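You operate a simulated robot arm through the tools that you are given. There is no shell and no other tool. Be economical: measure what you need, move in short steps, check, and stop when the job is done.

Carry out the task below with a simulated robot arm. There is one attempt and no reset: what you move stays moved.

JOB
Put things in order on the top of the work bench. At the end: the green soap cage from the top of the work bench is in the grey lint bin; the white glue pot stands where the green peas tin stood; the orange brush stands where the green soap cage stood; the green peas tin stands where the orange brush stood; whatever was shut is shut again. Leave all else as you found it, and nothing knocked over.

The check looks at the end state, three seconds after you hand in, the way a careful person would. Anything else that was tipped, shoved, dropped, spilled or broken makes it a failure.

ROBOT AND FRAMES
A 7-joint arm with a two-finger parallel gripper, fixed in place. Base frame: the origin is at the foot of the arm, x ahead of it, y to its left, z up; the work surface is at about z = 900. Readings come in mm, degrees, newtons and seconds.
With the tool pointing down near the work surface it reaches from about 240 to 680 mm from the base axis. Its first joint turns from -66.0 to 66.0 degrees. Payload 2.4 kg.
The tool frame sits at the grasp point between the pads (the TCP): z along the fingers, y along the line on which they close. The tips reach 30 mm beyond it. Largest opening 94 mm; finger width 28, thickness 10; the body of the gripper, 50 by 96 mm, starts 55 mm behind the TCP.
Orientation is that of the tool frame in the base frame, as a unit quaternion [w, x, y, z]. With the fingers straight down and closing along the base's y, the tool's x points along the base's -x, its y along +y and its z along -z.

CONTROLS
- The arm moves only by the tool arm_command. Its argument "deltas" is a list of rows, each a list of 3 entries, a list of its own where there are three numbers: the turn, a rotation vector about the base's x, y, z in degrees, then the shift along the base's x, y, z in m, then the closure, from 0 (fully open) to 1 (shut). In form: [[[rx, ry, rz], [tx, ty, tz], fingers], ...]. A call has 1 to 8 rows; each row is the pose to reach, as a shift and turn from the pose commanded when the call began. Each row takes 0.2 s and may step no farther than 50 mm and 8.6 degrees from the row before; otherwise, or with a gripper value out of range, the whole call is refused. Where a pose cannot be reached the arm comes as near as it can. A force on the tool above 40 N (or 10 N above the force at the start of the call, whichever is more), or a blocked arm, ends the call early, and 0.2 s more pass. The fingers move at their own pace (about 153 mm/s each) and stop on an object; they squeeze with about 38 N. The grip force told is the motor's: it shows also when the fingers shut on nothing. Time passes only in rows, and 0.2 s behind the last, so rows that repeat a pose let the fingers close. It gives the time, the measured TCP pose, the force on the tool (base axes), the opening and the grip force at its end, in the units of the frame above (readings bear some noise).
- Cameras (640 x 400 px; columns grow to the right, rows downward): "scene" is fixed at [65, 490.5, 1444.5]; the picture's right is [-0.56, -0.83, 0.00], its down [-0.50, 0.34, -0.80] and it looks along [0.66, -0.45, -0.60] (base axes); focal length 316 px, centre (320, 200). "wrist" rides on the gripper at [-37, 0, -58] in the tool frame; the picture's right is [0.00, -1.00, 0.00], its down [0.97, 0.00, -0.24] and it looks along [0.24, 0.00, 0.97] (tool axes); focal length 218 px, centre (320, 200). There is no depth. A picture from a camera that has moved, and an enlarged one, comes with that camera's place and axes in the base frame and with its lens. The place of the scene camera against the robot may be out by one fixed shift of up to 18 mm in any direction.
- capture(camera): a new picture of that camera. It takes no simulated time.
- inspect(camera, box): a new picture of the part [left, top, right, bottom] of that camera's present view, enlarged. It takes no simulated time.
- hand_in(): hands the job in; it is judged then, once.

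Go step by step. Nothing tells you positions but the pictures and the camera data: compare them with the known pose of the tool, close in by small moves and look again before you grip or let go. The budget is 120 turns and 64 pictures, counting those below and the enlarged ones. Unless the task says otherwise, let go and move clear before handing in, and close with one line.

The tools are called as a command line: name --argument value ..., lists and objects as JSON in quotes. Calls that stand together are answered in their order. arm_command: Moves the arm, as the interface text tells. Its arguments: {"type":"object","properties":{"deltas":{"type":"array"}},"required":["deltas"]} The other tools are called the same way: capture (camera) takes a picture; inspect (camera, box) takes an enlarged picture of a part of a camera's view; hand_in () hands the job in.

At the start:

```text
time: 0.0
ee_pos: [374.1, 194.5, 1221.1]
tcp_rot: [0.0, 0.0, 1.0, 0.0]
wrist_force: [-0.5, 0.3, 0.4]
opening: 94.1
gripper_force: 0.1
```

scene: 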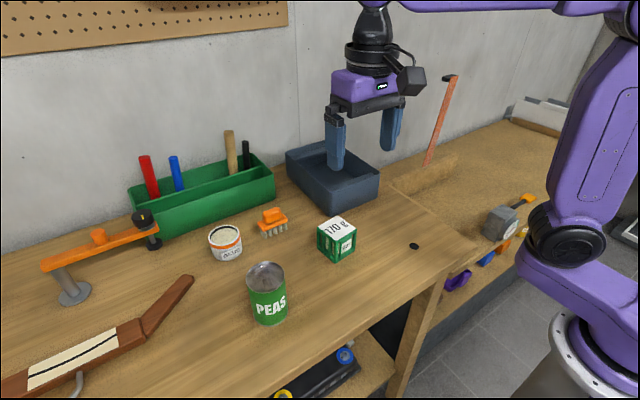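
wrist: 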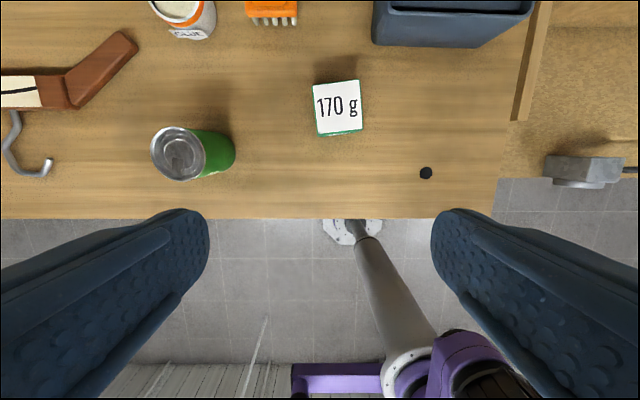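

I see the glue pot, the orange brush, the peas tin and a green-edged "170 g" block on the bench, with a dark tray behind them. I'll look closer to identify the things before moving.

inspect --camera "scene" --box '[190, 180, 370, 340]'

inspect --camera "scene" --box '[270, 120, 430, 220]'

inspect --camera "scene" --box '[400, 80, 640, 300]'

```text
2.50 times, centred on (280, 260) of scene
camera zoom: at [65.0, 490.5, 1444.5], right [-0.56, -0.83, 0.0], down [-0.5, 0.34, -0.8], along [0.66, -0.45, -0.6], focal length 790 px, centre (420, 50)
```

zoom: 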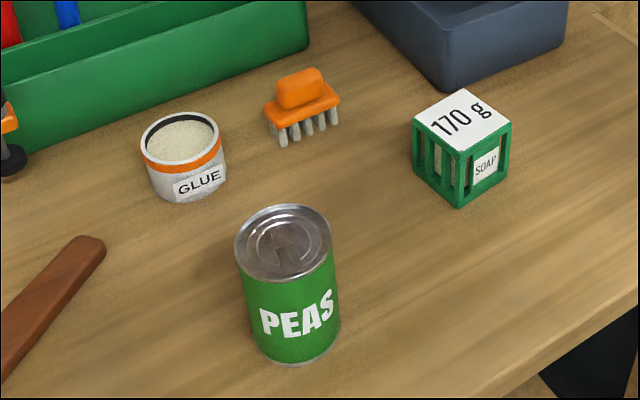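

```text
4.00 times, centred on (350, 170) of scene
camera zoom: at [65.0, 490.5, 1444.5], right [-0.56, -0.83, 0.0], down [-0.5, 0.34, -0.8], along [0.66, -0.45, -0.6], focal length 1264 px, centre (200, 320)
```

zoom: 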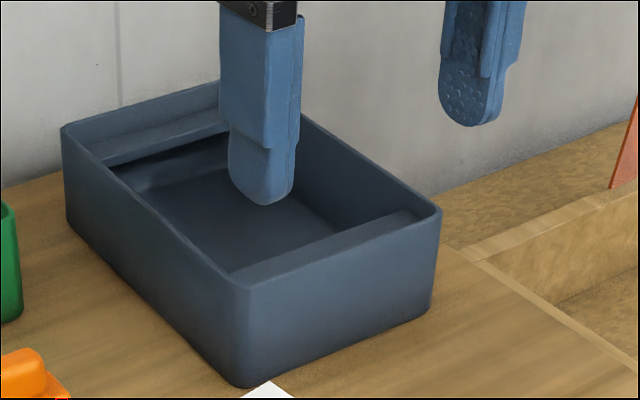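

```text
1.82 times, centred on (520, 190) of scene
camera zoom: at [65.0, 490.5, 1444.5], right [-0.56, -0.83, 0.0], down [-0.5, 0.34, -0.8], along [0.66, -0.45, -0.6], focal length 574 px, centre (-44, 218)
```

zoom: 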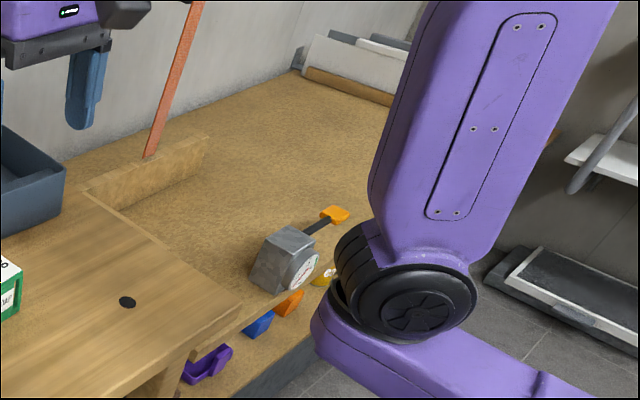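

The items are clear: soap cage, open glue pot, brush and peas tin. I'll move to an overhead view to measure positions.

arm_command --deltas '[[[0, 0, 0], [0.04, 0.02, 0], 0], [[0, 0, 0], [0.08, 0.04, 0], 0], [[0, 0, 0], [0.1, 0.08, 0], 0], [[0, 0, 0], [0.1, 0.08, 0], 0]]'

capture --camera "wrist"

```text
time: 1.0
ee_pos: [474.3, 274.4, 1221.2]
tcp_rot: [0.0, 0.0, 1.0, 0.0]
wrist_force: [-0.6, -0.1, 0.9]
opening: 94.0
gripper_force: 0.1
```

```text
58 pictures are left
camera wrist: at [512.1, 274.9, 1277.3], right [0.0, -1.0, 0.0], down [-0.97, 0.0, 0.24], along [-0.24, 0.0, -0.97], focal length 218 px, centre (320, 200)
```

wrist: 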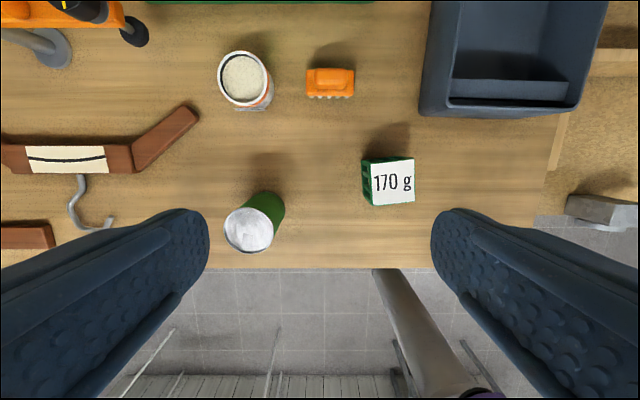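

Two views give soap about (462,170), top z≈965; tin about (397,373), top z≈995; brush about (598,261); pot about (602,375). I'll come down over the soap cage first and look again.

arm_command --deltas '[[[0, 0, 0], [-0.003, -0.026, -0.035], 0], [[0, 0, 0], [-0.006, -0.052, -0.07], 0], [[0, 0, 0], [-0.009, -0.078, -0.105], 0], [[0, 0, 0], [-0.012, -0.104, -0.14], 0], [[0, 0, 0], [-0.012, -0.104, -0.14], 0]]'

capture --camera "wrist"

```text
time: 2.2
ee_pos: [463.0, 169.3, 1083.2]
tcp_rot: [-0.001, 0.0, 1.0, 0.0]
wrist_force: [-0.2, 0.2, 0.3]
opening: 93.9
gripper_force: 0.0
```

```text
57 pictures are left
camera wrist: at [501.1, 170.4, 1139.3], right [0.0, -1.0, 0.0], down [-0.97, 0.0, 0.24], along [-0.24, 0.0, -0.97], focal length 218 px, centre (320, 200)
```

wrist: 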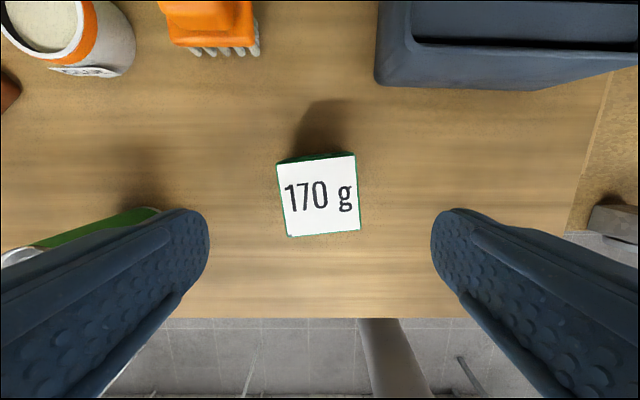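

The soap cage is at (461,170), turned about 7°. I'll turn with it, descend and grip.

arm_command --deltas '[[[0, 0, 7], [-0.002, 0.001, -0.045], 0], [[0, 0, 7], [-0.002, 0.001, -0.09], 0], [[0, 0, 7], [-0.002, 0.001, -0.12], 0], [[0, 0, 7], [-0.002, 0.001, -0.145], 0], [[0, 0, 7], [-0.002, 0.001, -0.145], 0]]'

capture --camera "scene"

capture --camera "wrist"

```text
time: 3.4
ee_pos: [458.2, 169.0, 937.4]
tcp_rot: [0.0, -0.061, 0.998, 0.001]
wrist_force: [-0.7, -0.2, 0.3]
opening: 94.4
gripper_force: 0.0
```

```text
56 pictures are left
```

scene: 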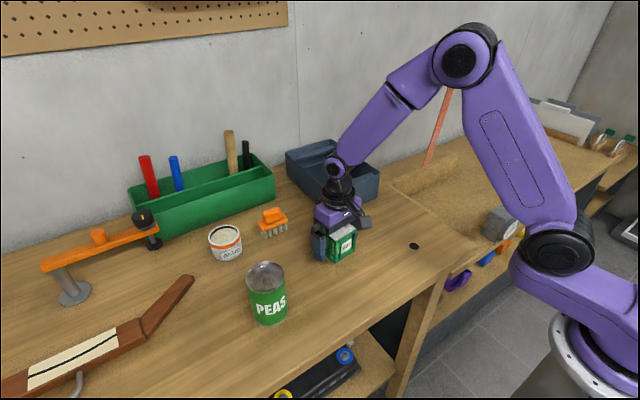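

```text
55 pictures are left
camera wrist: at [496.9, 175.0, 993.8], right [0.12, -0.99, 0.0], down [-0.96, -0.12, 0.24], along [-0.24, -0.03, -0.97], focal length 218 px, centre (320, 200)
```

wrist: 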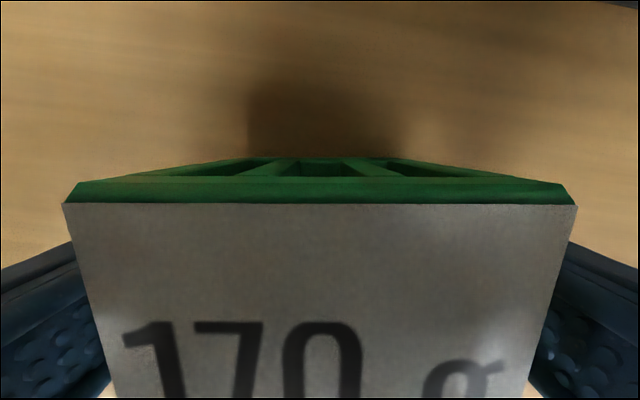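

The cage is centred and square between the pads; I'll close and lift.

arm_command --deltas '[[[0, 0, 0], [0, 0, 0], 1], [[0, 0, 0], [0, 0, 0], 1], [[0, 0, 0], [0, 0, 0], 1]]'

arm_command --deltas '[[[0, 0, 0], [0, 0, 0.03], 1], [[0, 0, 0], [0, 0, 0.075], 1], [[0, 0, 0], [0, 0, 0.12], 1], [[0, 0, 0], [0, 0, 0.165], 1], [[0, 0, 0], [0, 0, 0.21], 1], [[0, 0, 0], [0, 0, 0.21], 1]]'

capture --camera "wrist"

capture --camera "scene"

```text
time: 4.2
ee_pos: [460.7, 169.5, 937.5]
tcp_rot: [0.0, -0.061, 0.998, 0.0]
wrist_force: [-0.1, -1.0, 0.4]
opening: 68.4
gripper_force: 37.7
```

```text
time: 5.6
ee_pos: [460.2, 169.9, 1146.1]
tcp_rot: [0.0, -0.061, 0.998, 0.0]
wrist_force: [0.0, 0.0, -2.3]
opening: 68.1
gripper_force: 37.9
```

```text
54 pictures are left
camera wrist: at [497.0, 174.7, 1203.4], right [0.12, -0.99, 0.0], down [-0.96, -0.12, 0.24], along [-0.24, -0.03, -0.97], focal length 218 px, centre (320, 200)
```

wrist: 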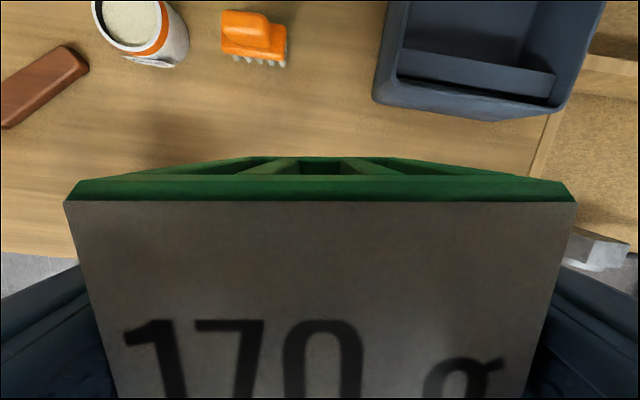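

```text
53 pictures are left
```

scene: 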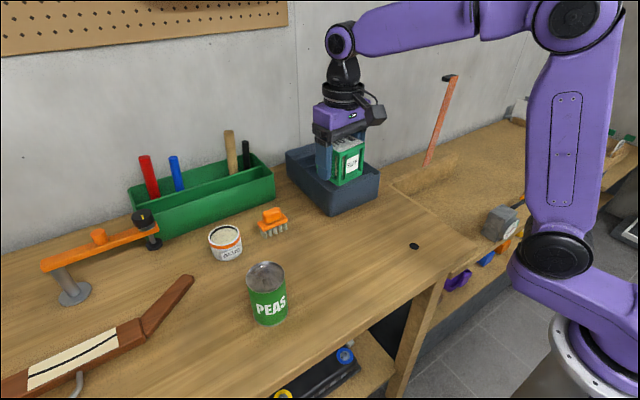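

The cage is held. I'll go up and towards the bin to look into it.

arm_command --deltas '[[[0, 0, 0], [0.02, -0.03, 0.02], 1], [[0, 0, 0], [0.05, -0.06, 0.04], 1], [[0, 0, 0], [0.08, -0.09, 0.06], 1], [[0, 0, 0], [0.11, -0.1, 0.07], 1], [[0, 0, 0], [0.11, -0.1, 0.07], 1]]'

capture --camera "wrist"

```text
time: 6.8
ee_pos: [568.9, 72.1, 1217.2]
tcp_rot: [0.0, -0.061, 0.998, 0.0]
wrist_force: [-0.1, -0.1, -3.0]
opening: 68.1
gripper_force: 37.3
```

```text
52 pictures are left
camera wrist: at [606.8, 77.0, 1273.8], right [0.12, -0.99, 0.0], down [-0.96, -0.12, 0.24], along [-0.24, -0.03, -0.97], focal length 218 px, centre (320, 200)
```

wrist: 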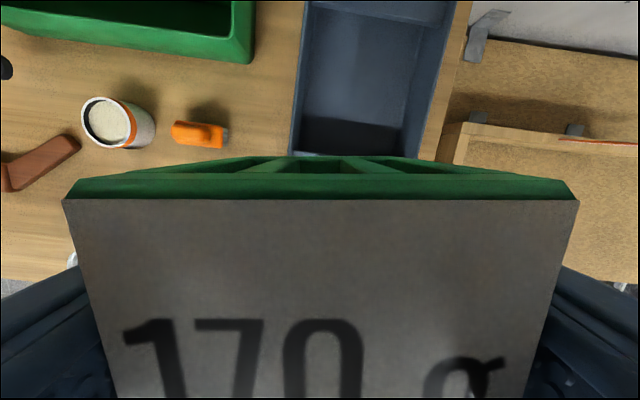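

The bin's pit spans roughly x 600–760, y −60–105, rim z≈983. I'll centre the cage over (655,22), square up and look.

arm_command --deltas '[[[0, 0, -3], [0.03, -0.02, -0.02], 1], [[0, 0, -7], [0.06, -0.04, -0.05], 1], [[0, 0, -7], [0.086, -0.05, -0.09], 1], [[0, 0, -7], [0.086, -0.05, -0.13], 1], [[0, 0, -7], [0.086, -0.05, -0.13], 1]]'

capture --camera "wrist"

inspect --camera "scene" --box '[270, 80, 430, 220]'

```text
time: 8.0
ee_pos: [655.9, 19.5, 1086.3]
tcp_rot: [0.0, 0.0, 1.0, 0.0]
wrist_force: [-0.4, 0.3, -2.4]
opening: 68.0
gripper_force: 37.3
```

```text
51 pictures are left
camera wrist: at [694.2, 20.0, 1143.3], right [0.0, -1.0, 0.0], down [-0.97, 0.0, 0.24], along [-0.24, 0.0, -0.97], focal length 218 px, centre (320, 200)
```

wrist: 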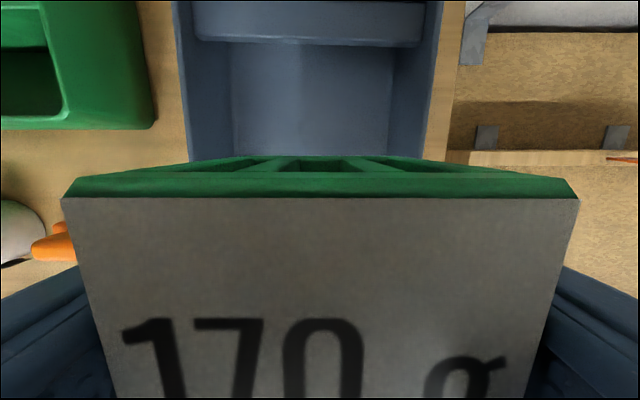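

```text
2.86 times, centred on (350, 150) of scene
camera zoom: at [65.0, 490.5, 1444.5], right [-0.56, -0.83, 0.0], down [-0.5, 0.34, -0.8], along [0.66, -0.45, -0.6], focal length 902 px, centre (234, 343)
```

zoom: 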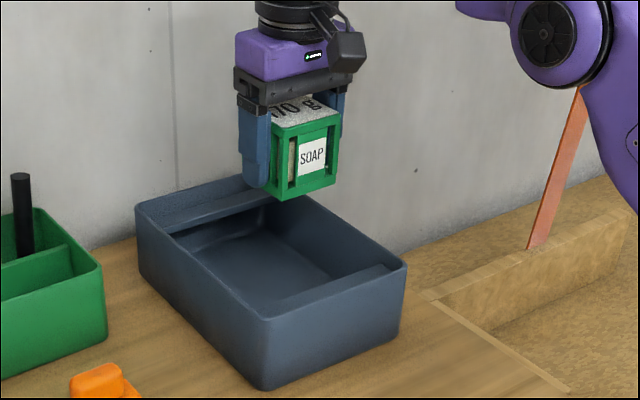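

The cage is over the pit, with about 20 mm of room per side after a 6 mm shift. I'll lower it in.

arm_command --deltas '[[[0, 0, 0], [0.004, 0.006, -0.04], 1], [[0, 0, 0], [0.004, 0.006, -0.08], 1], [[0, 0, 0], [0.004, 0.006, -0.11], 1], [[0, 0, 0], [0.004, 0.006, -0.13], 1], [[0, 0, 0], [0.004, 0.006, -0.13], 1]]'

inspect --camera "scene" --box '[270, 80, 430, 220]'

```text
time: 9.2
ee_pos: [661.8, 26.0, 956.8]
tcp_rot: [-0.001, 0.0, 1.0, 0.0]
wrist_force: [0.3, -0.4, -2.5]
opening: 68.1
gripper_force: 37.5
```

```text
2.86 times, centred on (350, 150) of scene
camera zoom: at [65.0, 490.5, 1444.5], right [-0.56, -0.83, 0.0], down [-0.5, 0.34, -0.8], along [0.66, -0.45, -0.6], focal length 902 px, centre (234, 343)
```

zoom: 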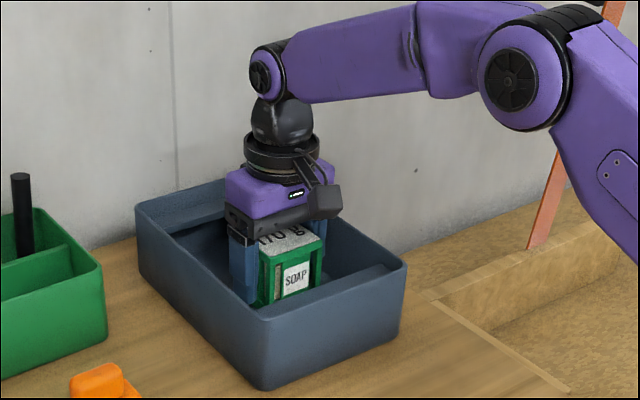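

It's inside, no contact yet. I'll go down in small steps to feel for the floor.

arm_command --deltas '[[[0, 0, 0], [0, 0, -0.004], 1], [[0, 0, 0], [0, 0, -0.008], 1], [[0, 0, 0], [0, 0, -0.012], 1]]'

```text
time: 10.0
ee_pos: [659.4, 25.8, 945.5]
tcp_rot: [0.0, 0.0, 1.0, 0.0]
wrist_force: [0.3, 0.0, -2.7]
opening: 67.8
gripper_force: 38.0
```

arm_command --deltas '[[[0, 0, 0], [0, 0, -0.002], 1], [[0, 0, 0], [0, 0, -0.004], 1]]'

```text
time: 10.6
ee_pos: [659.9, 25.3, 943.6]
tcp_rot: [0.003, -0.001, 1.0, -0.001]
wrist_force: [-8.3, -1.5, 23.7]
opening: 68.1
gripper_force: 37.7
```

The cage is now on the floor of the bin. I'll open and rise clear.

arm_command --deltas '[[[0, 0, 0], [0, 0, 0.001], 0], [[0, 0, 0], [0, 0, 0.001], 0], [[0, 0, 0], [0, 0, 0.04], 0], [[0, 0, 0], [0, 0, 0.085], 0], [[0, 0, 0], [0, 0, 0.13], 0], [[0, 0, 0], [0, 0, 0.175], 0], [[0, 0, 0], [0, 0, 0.2], 0]]'

capture --camera "wrist"

```text
time: 12.2
ee_pos: [650.9, 26.0, 1139.0]
tcp_rot: [-0.001, 0.0, 1.0, 0.0]
wrist_force: [-0.4, -0.4, 0.1]
opening: 94.0
gripper_force: 0.0
out of reach, approached as far as the arm can: row 7
```

```text
48 pictures are left
camera wrist: at [689.7, 26.5, 1195.8], right [0.0, -1.0, 0.0], down [-0.97, 0.0, 0.24], along [-0.24, 0.0, -0.97], focal length 218 px, centre (320, 200)
```

wrist: 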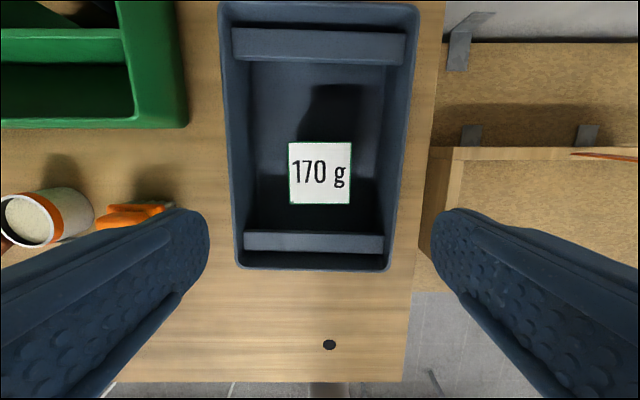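

The cage sits well in the bin. Next I'll go over the brush and look from close.

arm_command --deltas '[[[0, 0, 0], [-0.03, 0.03, 0], 0], [[0, 0, 0], [-0.05, 0.07, 0], 0], [[0, 0, 0], [-0.06, 0.11, -0.01], 0], [[0, 0, 0], [-0.07, 0.15, -0.02], 0], [[0, 0, 0], [-0.08, 0.19, -0.04], 0], [[0, 0, 0], [-0.08, 0.23, -0.06], 0], [[0, 0, 0], [-0.08, 0.235, -0.06], 0]]'

capture --camera "wrist"

```text
time: 13.8
ee_pos: [573.5, 261.4, 1079.0]
tcp_rot: [-0.001, 0.0, 1.0, 0.0]
wrist_force: [-0.2, 0.1, 0.1]
opening: 93.9
gripper_force: 0.0
```

```text
47 pictures are left
camera wrist: at [611.4, 261.9, 1136.2], right [0.0, -1.0, 0.0], down [-0.97, 0.0, 0.24], along [-0.24, 0.0, -0.97], focal length 218 px, centre (320, 200)
```

wrist: 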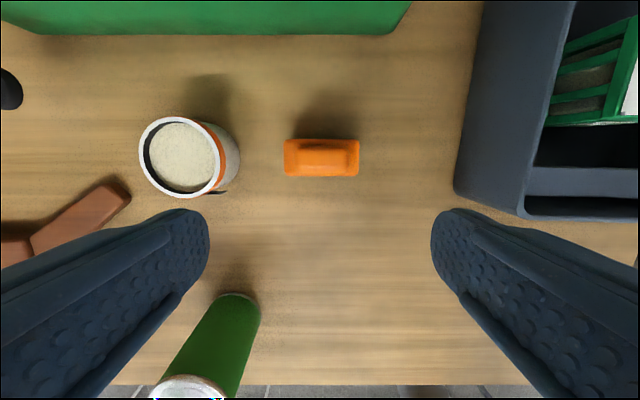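

Brush block is centred at about (602,261), long side along y, ~68 mm. I'll descend over it keeping fingers open, stopping above for a check.

arm_command --deltas '[[[0, 0, 0], [0.015, 0, -0.04], 0], [[0, 0, 0], [0.029, 0, -0.08], 0], [[0, 0, 0], [0.029, 0, -0.1], 0], [[0, 0, 0], [0.029, 0, -0.1], 0]]'

capture --camera "wrist"

inspect --camera "scene" --box '[190, 140, 350, 280]'

```text
time: 14.8
ee_pos: [602.8, 258.4, 976.8]
tcp_rot: [0.0, 0.0, 1.0, 0.0]
wrist_force: [0.8, 0.5, 0.1]
opening: 94.3
gripper_force: 0.0
```

```text
46 pictures are left
camera wrist: at [640.5, 260.1, 1034.4], right [0.0, -1.0, 0.0], down [-0.97, 0.0, 0.24], along [-0.24, 0.0, -0.97], focal length 218 px, centre (320, 200)
```

wrist: 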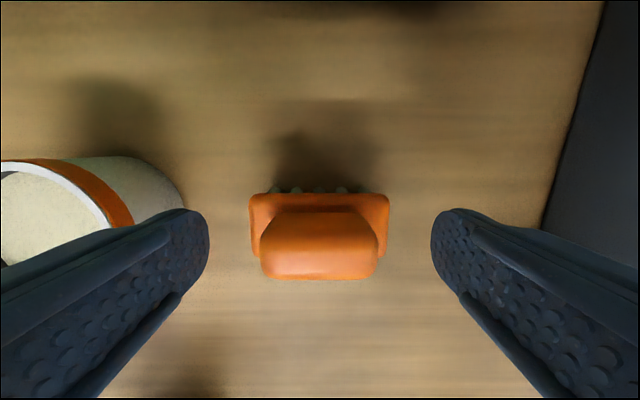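

```text
2.86 times, centred on (270, 210) of scene
camera zoom: at [65.0, 490.5, 1444.5], right [-0.56, -0.83, 0.0], down [-0.5, 0.34, -0.8], along [0.66, -0.45, -0.6], focal length 902 px, centre (463, 171)
```

zoom: 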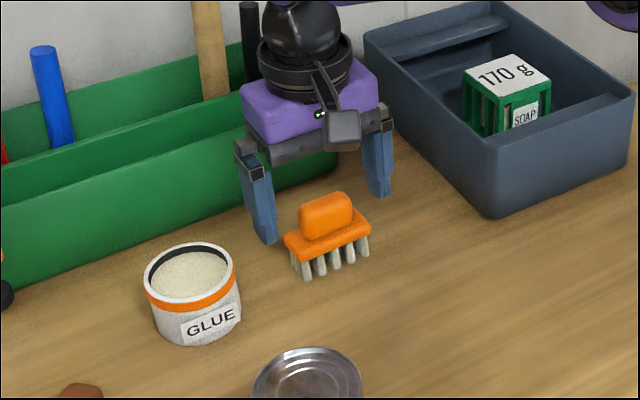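

Centred well. Down to grip height at z≈934 and close.

arm_command --deltas '[[[0, 0, 0], [0, 0.001, -0.02], 0], [[0, 0, 0], [0, 0.001, -0.043], 0], [[0, 0, 0], [0, 0.001, -0.043], 0], [[0, 0, 0], [0, 0.001, -0.043], 1], [[0, 0, 0], [0, 0.001, -0.043], 1], [[0, 0, 0], [0, 0.001, -0.043], 1]]'

inspect --camera "scene" --box '[190, 140, 350, 280]'

```text
time: 16.2
ee_pos: [602.1, 263.0, 934.2]
tcp_rot: [0.0, 0.0, 1.0, 0.001]
wrist_force: [0.6, 0.3, 0.0]
opening: 73.6
gripper_force: 38.0
```

```text
2.86 times, centred on (270, 210) of scene
camera zoom: at [65.0, 490.5, 1444.5], right [-0.56, -0.83, 0.0], down [-0.5, 0.34, -0.8], along [0.66, -0.45, -0.6], focal length 902 px, centre (463, 171)
```

zoom: 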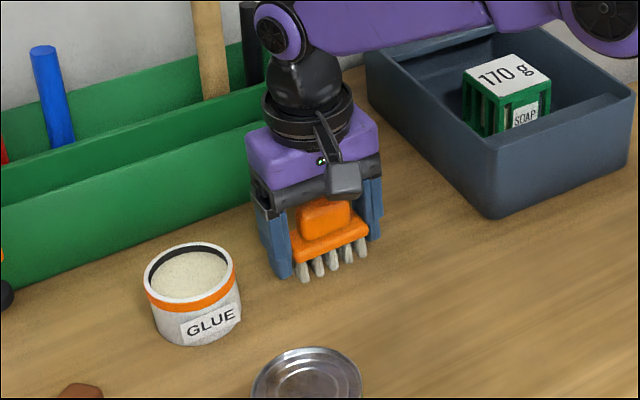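

The brush is held by its block at (602,262). I'll lift it and carry it over the soap spot (460,170).

arm_command --deltas '[[[0, 0, 0], [0, 0, 0.03], 1], [[0, 0, 0], [0, 0, 0.075], 1], [[0, 0, 0], [-0.03, -0.02, 0.1], 1], [[0, 0, 0], [-0.07, -0.045, 0.1], 1], [[0, 0, 0], [-0.11, -0.07, 0.1], 1], [[0, 0, 0], [-0.142, -0.092, 0.1], 1], [[0, 0, 0], [-0.142, -0.092, 0.06], 1], [[0, 0, 0], [-0.142, -0.092, 0.06], 1]]'

arm_command --deltas '[[[0, 0, 0], [0, 0, 0], 1]]'

inspect --camera "scene" --box '[270, 170, 430, 280]'

```text
time: 18.0
ee_pos: [460.7, 168.7, 996.1]
tcp_rot: [0.0, 0.0, 1.0, 0.0]
wrist_force: [0.1, -0.3, -0.8]
opening: 73.5
gripper_force: 37.9
```

```text
time: 18.4
ee_pos: [462.4, 167.9, 996.4]
tcp_rot: [0.001, 0.001, 1.0, 0.0]
wrist_force: [-0.1, -0.3, -1.7]
opening: 73.6
gripper_force: 38.4
```

```text
3.64 times, centred on (350, 225) of scene
camera zoom: at [65.0, 490.5, 1444.5], right [-0.56, -0.83, 0.0], down [-0.5, 0.34, -0.8], along [0.66, -0.45, -0.6], focal length 1149 px, centre (211, 109)
```

zoom: 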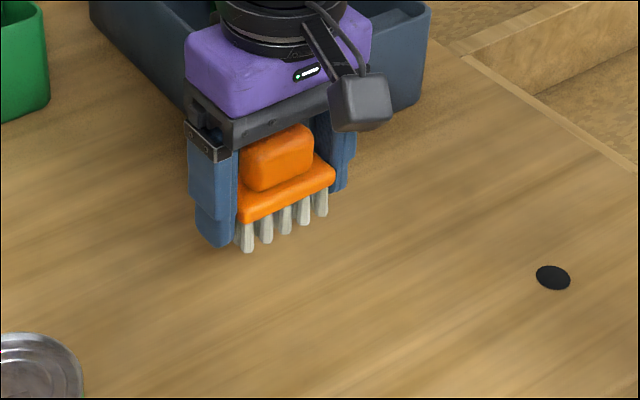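

Over the spot. Lowering, with small final steps.

arm_command --deltas '[[[0, 0, 0], [-0.001, 0.001, -0.03], 1], [[0, 0, 0], [-0.001, 0.001, -0.052], 1], [[0, 0, 0], [-0.001, 0.001, -0.057], 1], [[0, 0, 0], [-0.001, 0.001, -0.06], 1], [[0, 0, 0], [-0.001, 0.001, -0.0615], 1]]'

```text
time: 19.6
ee_pos: [460.2, 171.0, 935.3]
tcp_rot: [0.0, 0.001, 1.0, 0.0]
wrist_force: [-2.7, -2.4, 9.4]
opening: 73.5
gripper_force: 38.5
```

Contact felt. I'll open and rise straight up, then look.

arm_command --deltas '[[[0, 0, 0], [0, 0, 0], 0], [[0, 0, 0], [0, 0, 0], 0], [[0, 0, 0], [0, 0, 0.04], 0], [[0, 0, 0], [0, 0, 0.085], 0], [[0, 0, 0], [0, 0, 0.13], 0], [[0, 0, 0], [0, 0, 0.145], 0], [[0, 0, 0], [0, 0, 0.145], 0]]'

capture --camera "wrist"

inspect --camera "scene" --box '[190, 180, 370, 340]'

```text
time: 21.2
ee_pos: [460.9, 172.7, 1078.7]
tcp_rot: [0.0, 0.0, 1.0, -0.001]
wrist_force: [-0.5, -0.1, -0.5]
opening: 93.9
gripper_force: 0.0
```

```text
42 pictures are left
camera wrist: at [498.4, 173.1, 1136.4], right [0.0, -1.0, 0.0], down [-0.97, 0.0, 0.24], along [-0.24, 0.0, -0.97], focal length 218 px, centre (320, 200)
```

wrist: 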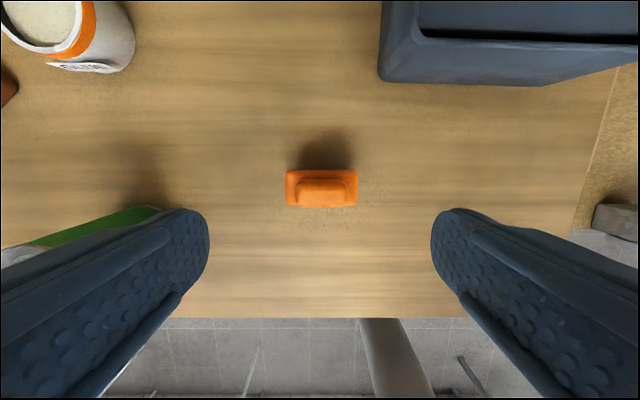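

```text
2.50 times, centred on (280, 260) of scene
camera zoom: at [64.9, 490.5, 1444.5], right [-0.56, -0.83, 0.0], down [-0.5, 0.34, -0.8], along [0.66, -0.45, -0.6], focal length 790 px, centre (420, 50)
```

zoom: 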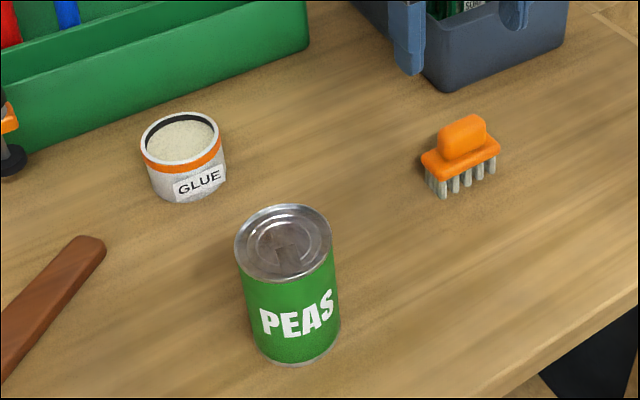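

The brush stands on the soap's place. Next I'll move above the peas tin.

arm_command --deltas '[[[0, 0, 0], [0, 0.01, 0.04], 0], [[0, 0, 0], [-0.015, 0.05, 0.045], 0], [[0, 0, 0], [-0.03, 0.09, 0.045], 0], [[0, 0, 0], [-0.045, 0.13, 0.045], 0], [[0, 0, 0], [-0.06, 0.17, 0.045], 0], [[0, 0, 0], [-0.064, 0.201, 0.045], 0], [[0, 0, 0], [-0.064, 0.201, 0.045], 0]]'

capture --camera "wrist"

```text
time: 22.8
ee_pos: [397.0, 372.4, 1124.2]
tcp_rot: [0.0, 0.0, 1.0, 0.0]
wrist_force: [-0.5, 0.8, -0.1]
opening: 93.8
gripper_force: 0.1
```

```text
40 pictures are left
camera wrist: at [434.0, 372.9, 1180.8], right [0.0, -1.0, 0.0], down [-0.97, 0.0, 0.24], along [-0.24, 0.0, -0.97], focal length 218 px, centre (320, 200)
```

wrist: 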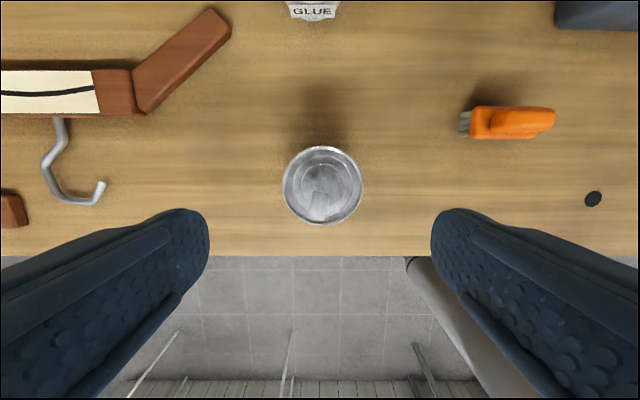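

The tin's top centre is near (401,370). I'll descend partway with a correction and check.

arm_command --deltas '[[[0, 0, 0], [0.004, -0.002, -0.04], 0], [[0, 0, 0], [0.004, -0.002, -0.08], 0], [[0, 0, 0], [0.004, -0.002, -0.08], 0]]'

capture --camera "wrist"

inspect --camera "scene" --box '[190, 180, 370, 340]'

```text
time: 23.6
ee_pos: [402.7, 370.2, 1044.7]
tcp_rot: [0.0, 0.0, 1.0, 0.0]
wrist_force: [0.4, 0.0, -0.8]
opening: 93.9
gripper_force: 0.2
```

```text
39 pictures are left
camera wrist: at [439.9, 371.1, 1100.4], right [0.0, -1.0, 0.0], down [-0.97, 0.0, 0.24], along [-0.24, 0.0, -0.97], focal length 218 px, centre (320, 200)
```

wrist: 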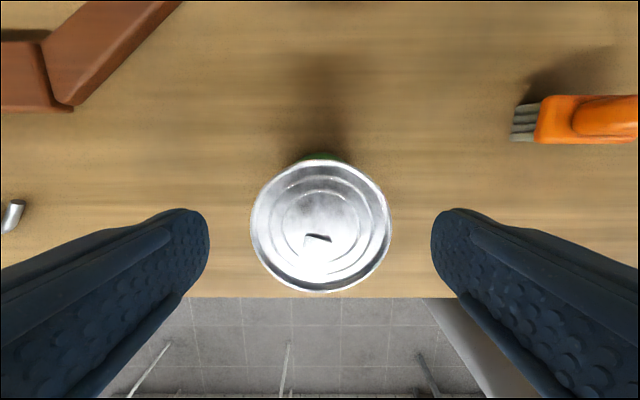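

```text
2.50 times, centred on (280, 260) of scene
camera zoom: at [65.0, 490.5, 1444.5], right [-0.56, -0.83, 0.0], down [-0.5, 0.34, -0.8], along [0.66, -0.45, -0.6], focal length 790 px, centre (420, 50)
```

zoom: 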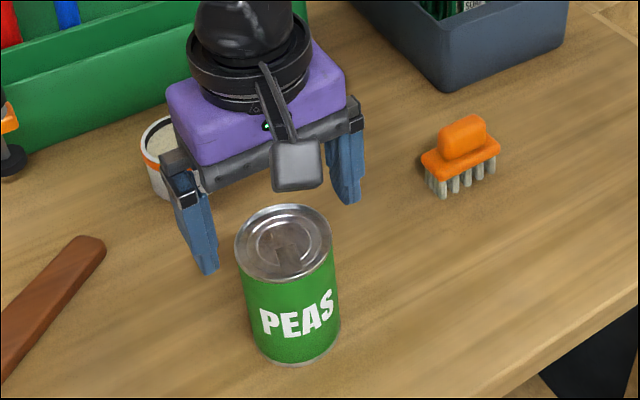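

Tin at about (403,371), top ≈1003, diameter ≈66. I'll go down to z≈962 and grip.

arm_command --deltas '[[[0, 0, 0], [0.001, 0, -0.04], 0], [[0, 0, 0], [0.001, 0, -0.07], 0], [[0, 0, 0], [0.001, 0, -0.082], 0], [[0, 0, 0], [0.001, 0, -0.082], 0], [[0, 0, 0], [0.001, 0, -0.082], 1], [[0, 0, 0], [0.001, 0, -0.082], 1], [[0, 0, 0], [0.001, 0, -0.082], 1]]'

capture --camera "wrist"

inspect --camera "scene" --box '[190, 180, 370, 340]'

```text
time: 25.2
ee_pos: [403.0, 371.0, 961.3]
tcp_rot: [-0.001, -0.001, 1.0, 0.0]
wrist_force: [-0.6, -0.3, 0.5]
opening: 66.6
gripper_force: 38.1
```

```text
37 pictures are left
camera wrist: at [440.8, 371.2, 1018.7], right [0.0, -1.0, 0.0], down [-0.97, 0.0, 0.24], along [-0.24, 0.0, -0.97], focal length 218 px, centre (320, 200)
```

wrist: 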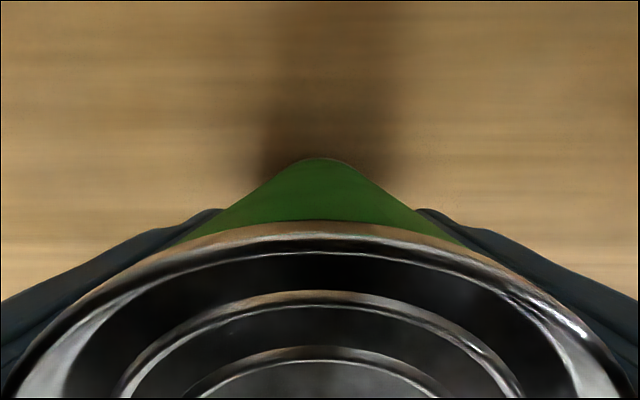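

```text
2.50 times, centred on (280, 260) of scene
camera zoom: at [65.0, 490.5, 1444.5], right [-0.56, -0.83, 0.0], down [-0.5, 0.34, -0.8], along [0.66, -0.45, -0.6], focal length 790 px, centre (420, 50)
```

zoom: 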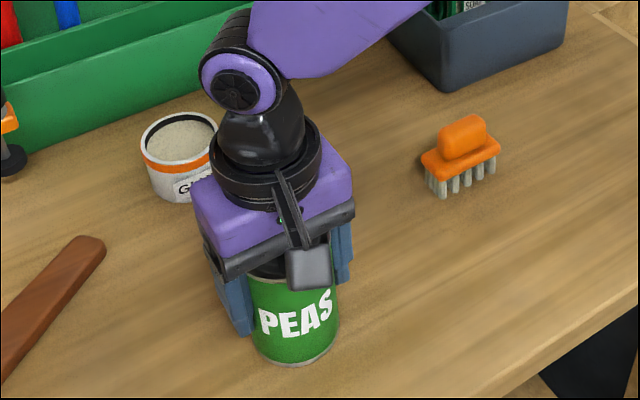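

Tin gripped at (403,371). Lift and carry to the brush's old place (602,262).

arm_command --deltas '[[[0, 0, 0], [0, 0, 0.03], 1], [[0, 0, 0], [0, 0, 0.065], 1], [[0, 0, 0], [0.03, -0.025, 0.065], 1], [[0, 0, 0], [0.07, -0.05, 0.065], 1], [[0, 0, 0], [0.11, -0.075, 0.065], 1], [[0, 0, 0], [0.15, -0.095, 0.065], 1], [[0, 0, 0], [0.1895, -0.109, 0.065], 1], [[0, 0, 0], [0.1995, -0.109, 0.065], 1]]'

arm_command --deltas '[[[0, 0, 0], [0, 0, 0], 1]]'

capture --camera "scene"

```text
time: 27.0
ee_pos: [599.8, 262.0, 1027.5]
tcp_rot: [0.0, 0.0, 1.0, 0.0]
wrist_force: [-1.0, -1.6, -0.7]
opening: 66.8
gripper_force: 38.0
```

```text
time: 27.4
ee_pos: [599.1, 262.1, 1029.1]
tcp_rot: [0.001, 0.001, 1.0, 0.0]
wrist_force: [1.1, 0.4, -0.9]
opening: 66.4
gripper_force: 37.4
```

```text
35 pictures are left
```

scene: 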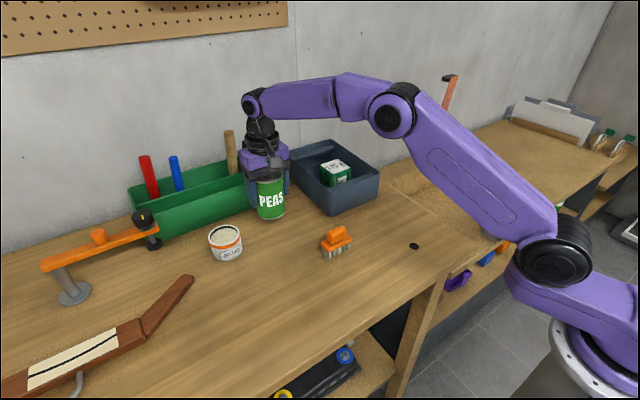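

Over the brush's old place. Lowering gently.

arm_command --deltas '[[[0, 0, 0], [0.002, 0, -0.03], 1], [[0, 0, 0], [0.002, 0, -0.055], 1], [[0, 0, 0], [0.002, 0, -0.061], 1], [[0, 0, 0], [0.002, 0, -0.064], 1], [[0, 0, 0], [0.002, 0, -0.066], 1]]'

```text
time: 28.6
ee_pos: [600.7, 262.1, 962.2]
tcp_rot: [0.001, 0.0, 1.0, 0.0]
wrist_force: [-0.5, 0.7, 3.1]
opening: 66.6
gripper_force: 37.8
```

arm_command --deltas '[[[0, 0, 0], [0, 0, -0.001], 1], [[0, 0, 0], [0, 0, -0.0015], 1]]'

```text
time: 29.2
ee_pos: [603.2, 262.4, 961.1]
tcp_rot: [0.001, -0.001, 1.0, 0.0]
wrist_force: [-7.3, -1.6, 18.9]
opening: 66.3
gripper_force: 37.9
```

The tin is standing on the bench. I'll open, rise and look.

arm_command --deltas '[[[0, 0, 0], [0, 0, 0.0005], 0], [[0, 0, 0], [0, 0, 0.0005], 0], [[0, 0, 0], [0, 0, 0.035], 0], [[0, 0, 0], [0, 0, 0.075], 0], [[0, 0, 0], [-0.02, 0, 0.115], 0], [[0, 0, 0], [-0.06, 0.01, 0.125], 0], [[0, 0, 0], [-0.08, 0.05, 0.125], 0], [[0, 0, 0], [-0.08, 0.06, 0.125], 0]]'

capture --camera "wrist"

inspect --camera "scene" --box '[190, 140, 350, 280]'

```text
time: 31.0
ee_pos: [522.2, 324.7, 1084.2]
tcp_rot: [0.001, -0.001, 1.0, 0.0]
wrist_force: [0.3, 0.6, 0.1]
opening: 94.1
gripper_force: 0.0
```

```text
34 pictures are left
camera wrist: at [560.6, 324.1, 1141.8], right [0.0, -1.0, 0.0], down [-0.97, 0.0, 0.24], along [-0.24, 0.0, -0.97], focal length 218 px, centre (320, 200)
```

wrist: 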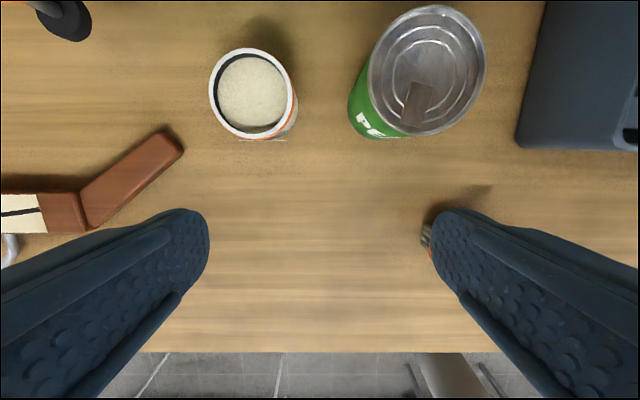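

```text
2.86 times, centred on (270, 210) of scene
camera zoom: at [64.9, 490.5, 1444.5], right [-0.56, -0.83, 0.0], down [-0.5, 0.34, -0.8], along [0.66, -0.45, -0.6], focal length 902 px, centre (463, 171)
```

zoom: 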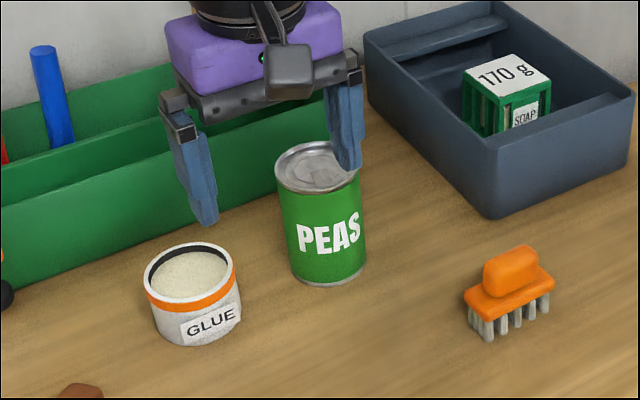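

Tin is upright on the brush's place. The pot is at about (602.5,378), top z≈952, some 711 mm out, so I'll yaw 32° and tilt the tool outward in the radial plane, which leaves the pads vertical.

arm_command --deltas '[[[0, 0, 8], [0, 0, 0], 0], [[0, 0, 16], [0, 0, 0], 0], [[0, 0, 24], [0, 0, 0], 0], [[0, 0, 32], [0, 0, 0], 0], [[0, 0, 32], [0, 0, 0], 0]]'

arm_command --deltas '[[[3.7, -5.9, 0], [0.01, 0.007, 0], 0], [[7.4, -11.9, 0], [0.025, 0.016, 0], 0], [[7.4, -11.9, 0], [0.037, 0.025, 0], 0], [[7.4, -11.9, 0], [0.037, 0.025, 0], 0]]'

capture --camera "wrist"

```text
time: 32.2
ee_pos: [522.5, 321.1, 1083.3]
tcp_rot: [0.0, -0.277, 0.961, 0.001]
wrist_force: [-0.3, 0.3, -0.1]
opening: 94.0
gripper_force: 0.0
```

```text
time: 33.2
ee_pos: [558.9, 346.5, 1084.9]
tcp_rot: [0.118, -0.274, 0.954, 0.034]
wrist_force: [0.0, -0.5, 0.0]
opening: 94.0
gripper_force: 0.0
```

```text
32 pictures are left
camera wrist: at [579.6, 359.1, 1149.0], right [0.53, -0.85, 0.0], down [-0.85, -0.53, 0.0], along [0.0, 0.0, -1.0], focal length 218 px, centre (320, 200)
```

wrist: 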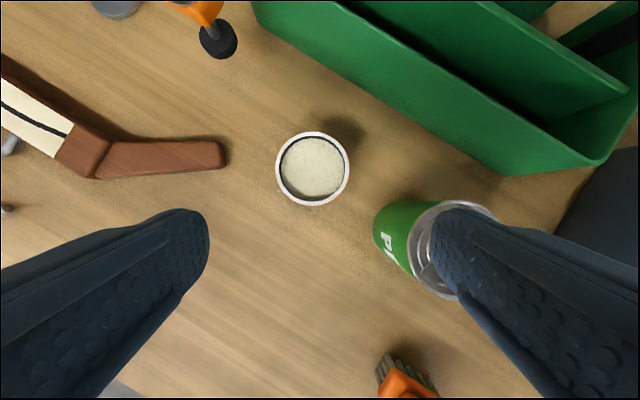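

The tilted camera now looks straight down; pot centre ≈ (601.5,379). I'll advance and descend partway, keeping clear of the tin, and check.

arm_command --deltas '[[[0, 0, 0], [0.013, 0.011, -0.02], 0], [[0, 0, 0], [0.0255, 0.0215, -0.045], 0], [[0, 0, 0], [0.0255, 0.0215, -0.055], 0], [[0, 0, 0], [0.0255, 0.0215, -0.055], 0]]'

capture --camera "wrist"

inspect --camera "scene" --box '[170, 140, 330, 280]'

```text
time: 34.2
ee_pos: [585.7, 369.6, 1028.9]
tcp_rot: [0.117, -0.274, 0.954, 0.033]
wrist_force: [-0.5, -1.0, -0.3]
opening: 94.0
gripper_force: 0.0
```

```text
31 pictures are left
camera wrist: at [604.7, 381.2, 1093.0], right [0.53, -0.85, 0.0], down [-0.85, -0.53, 0.0], along [0.0, 0.0, -1.0], focal length 218 px, centre (320, 200)
```

wrist: 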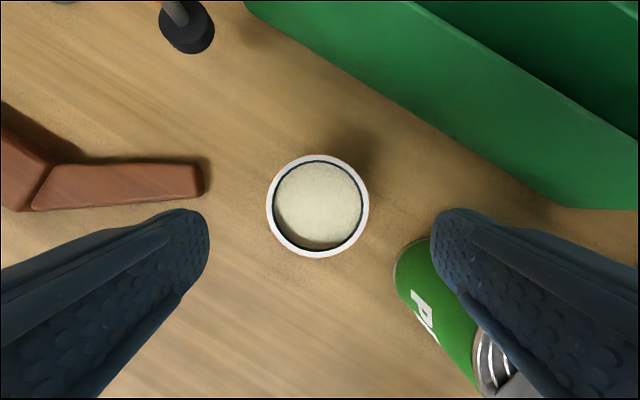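

```text
2.86 times, centred on (250, 210) of scene
camera zoom: at [65.0, 490.5, 1444.5], right [-0.56, -0.83, 0.0], down [-0.5, 0.34, -0.8], along [0.66, -0.45, -0.6], focal length 902 px, centre (520, 171)
```

zoom: 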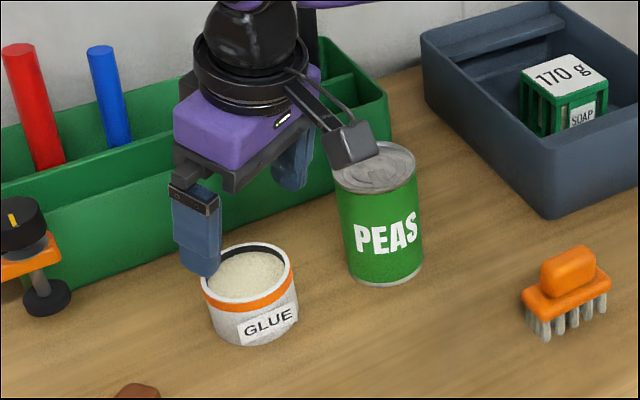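

The pot is centred between the fingers at ≈(600,380), and the block on the wrist stays well clear of the tin. Descending to grip height.

arm_command --deltas '[[[0, 0, 0], [0.007, 0.0045, -0.035], 0], [[0, 0, 0], [0.012, 0.008, -0.065], 0], [[0, 0, 0], [0.0153, 0.0106, -0.085], 0], [[0, 0, 0], [0.0153, 0.0106, -0.09], 0], [[0, 0, 0], [0.0153, 0.0106, -0.09], 0]]'

capture --camera "wrist"

inspect --camera "scene" --box '[170, 140, 330, 280]'

```text
time: 35.4
ee_pos: [602.1, 379.7, 938.6]
tcp_rot: [0.118, -0.273, 0.954, 0.034]
wrist_force: [0.7, -0.1, 0.3]
opening: 94.1
gripper_force: 0.1
```

```text
29 pictures are left
camera wrist: at [621.0, 391.6, 1003.3], right [0.53, -0.85, 0.0], down [-0.85, -0.53, 0.0], along [0.0, 0.0, -1.0], focal length 218 px, centre (320, 200)
```

wrist: 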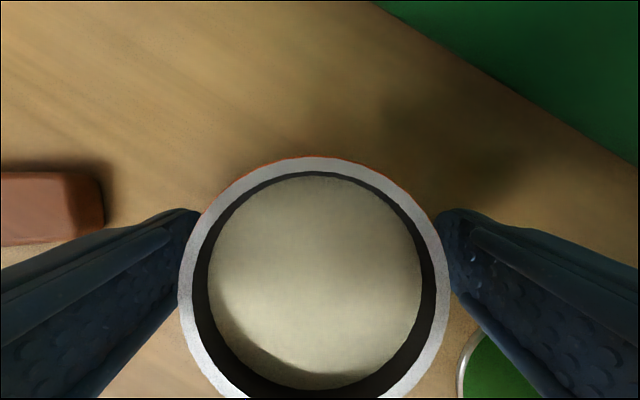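

```text
2.86 times, centred on (250, 210) of scene
camera zoom: at [65.0, 490.5, 1444.5], right [-0.56, -0.83, 0.0], down [-0.5, 0.34, -0.8], along [0.66, -0.45, -0.6], focal length 902 px, centre (520, 171)
```

zoom: 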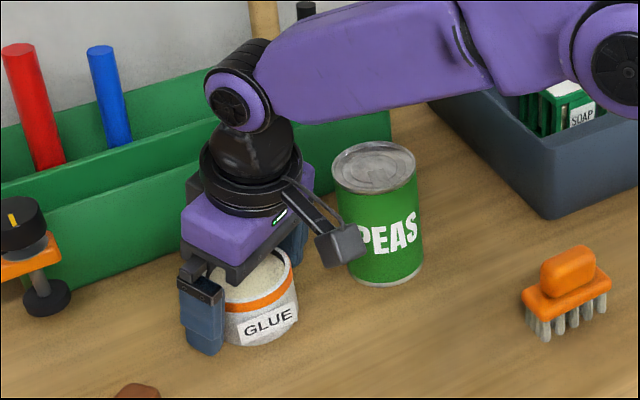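

Well centred. Closing on the pot.

arm_command --deltas '[[[0, 0, 0], [0, 0, 0], 1], [[0, 0, 0], [0, 0, 0], 1], [[0, 0, 0], [0, 0, 0], 1]]'

capture --camera "wrist"

```text
time: 36.2
ee_pos: [602.3, 379.2, 939.5]
tcp_rot: [0.117, -0.274, 0.954, 0.034]
wrist_force: [0.5, 2.4, 0.0]
opening: 67.6
gripper_force: 38.2
```

```text
27 pictures are left
camera wrist: at [620.9, 391.8, 1003.4], right [0.53, -0.85, 0.0], down [-0.85, -0.53, 0.0], along [0.0, 0.0, -1.0], focal length 218 px, centre (320, 200)
```

wrist: 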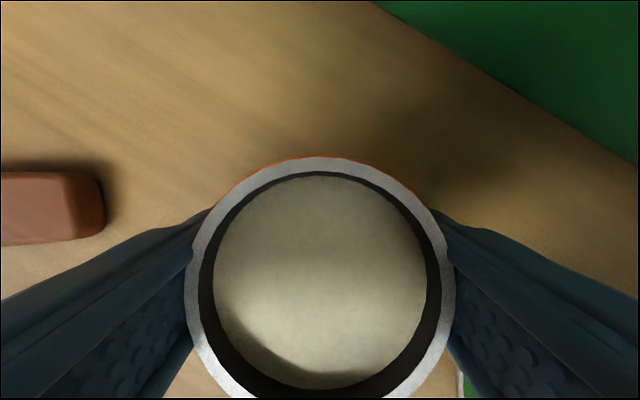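

Pot firmly held and centred. I'll lift and carry it, keeping the same orientation, to the tin's old place (403,371).

arm_command --deltas '[[[0, 0, 0], [0, 0, 0.012], 1], [[0, 0, 0], [-0.01, 0, 0.03], 1], [[0, 0, 0], [-0.03, 0, 0.045], 1], [[0, 0, 0], [-0.065, -0.002, 0.05], 1], [[0, 0, 0], [-0.1, -0.004, 0.05], 1], [[0, 0, 0], [-0.14, -0.006, 0.05], 1], [[0, 0, 0], [-0.175, -0.008, 0.05], 1], [[0, 0, 0], [-0.199, -0.0085, 0.05], 1]]'

arm_command --deltas '[[[0, 0, 0], [0, 0, 0], 1]]'

capture --camera "scene"

capture --camera "wrist"

```text
time: 38.0
ee_pos: [402.6, 369.7, 988.8]
tcp_rot: [0.117, -0.274, 0.954, 0.033]
wrist_force: [-0.2, -0.5, -2.4]
opening: 67.2
gripper_force: 37.9
```

```text
time: 38.4
ee_pos: [403.0, 370.3, 988.9]
tcp_rot: [0.117, -0.273, 0.954, 0.034]
wrist_force: [-0.5, -0.6, -1.7]
opening: 67.3
gripper_force: 38.2
```

```text
26 pictures are left
```

scene: 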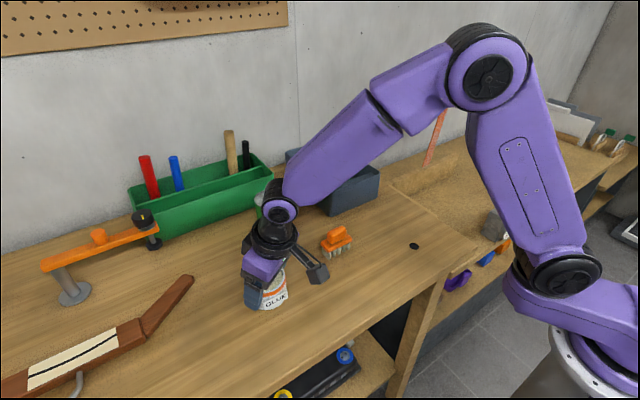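

```text
25 pictures are left
camera wrist: at [422.3, 381.9, 1053.0], right [0.53, -0.85, 0.0], down [-0.85, -0.53, 0.0], along [0.0, 0.0, -1.0], focal length 218 px, centre (320, 200)
```

wrist: 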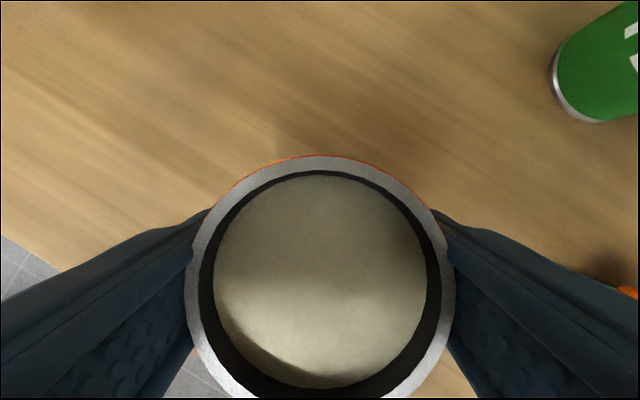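

In position. Lowering gently to the bench.

arm_command --deltas '[[[0, 0, 0], [0.0005, 0.001, -0.025], 1], [[0, 0, 0], [0.0005, 0.001, -0.04], 1], [[0, 0, 0], [0.0005, 0.001, -0.046], 1], [[0, 0, 0], [0.0005, 0.001, -0.049], 1], [[0, 0, 0], [0.0005, 0.001, -0.0505], 1]]'

```text
time: 39.6
ee_pos: [400.9, 371.2, 939.8]
tcp_rot: [0.118, -0.274, 0.954, 0.033]
wrist_force: [0.1, 0.6, -0.3]
opening: 67.6
gripper_force: 38.1
```

arm_command --deltas '[[[0, 0, 0], [0, 0, -0.001], 1], [[0, 0, 0], [0, 0, -0.002], 1]]'

```text
time: 40.2
ee_pos: [402.7, 371.4, 938.7]
tcp_rot: [0.119, -0.274, 0.954, 0.035]
wrist_force: [-6.3, -8.8, 26.6]
opening: 67.7
gripper_force: 38.3
```

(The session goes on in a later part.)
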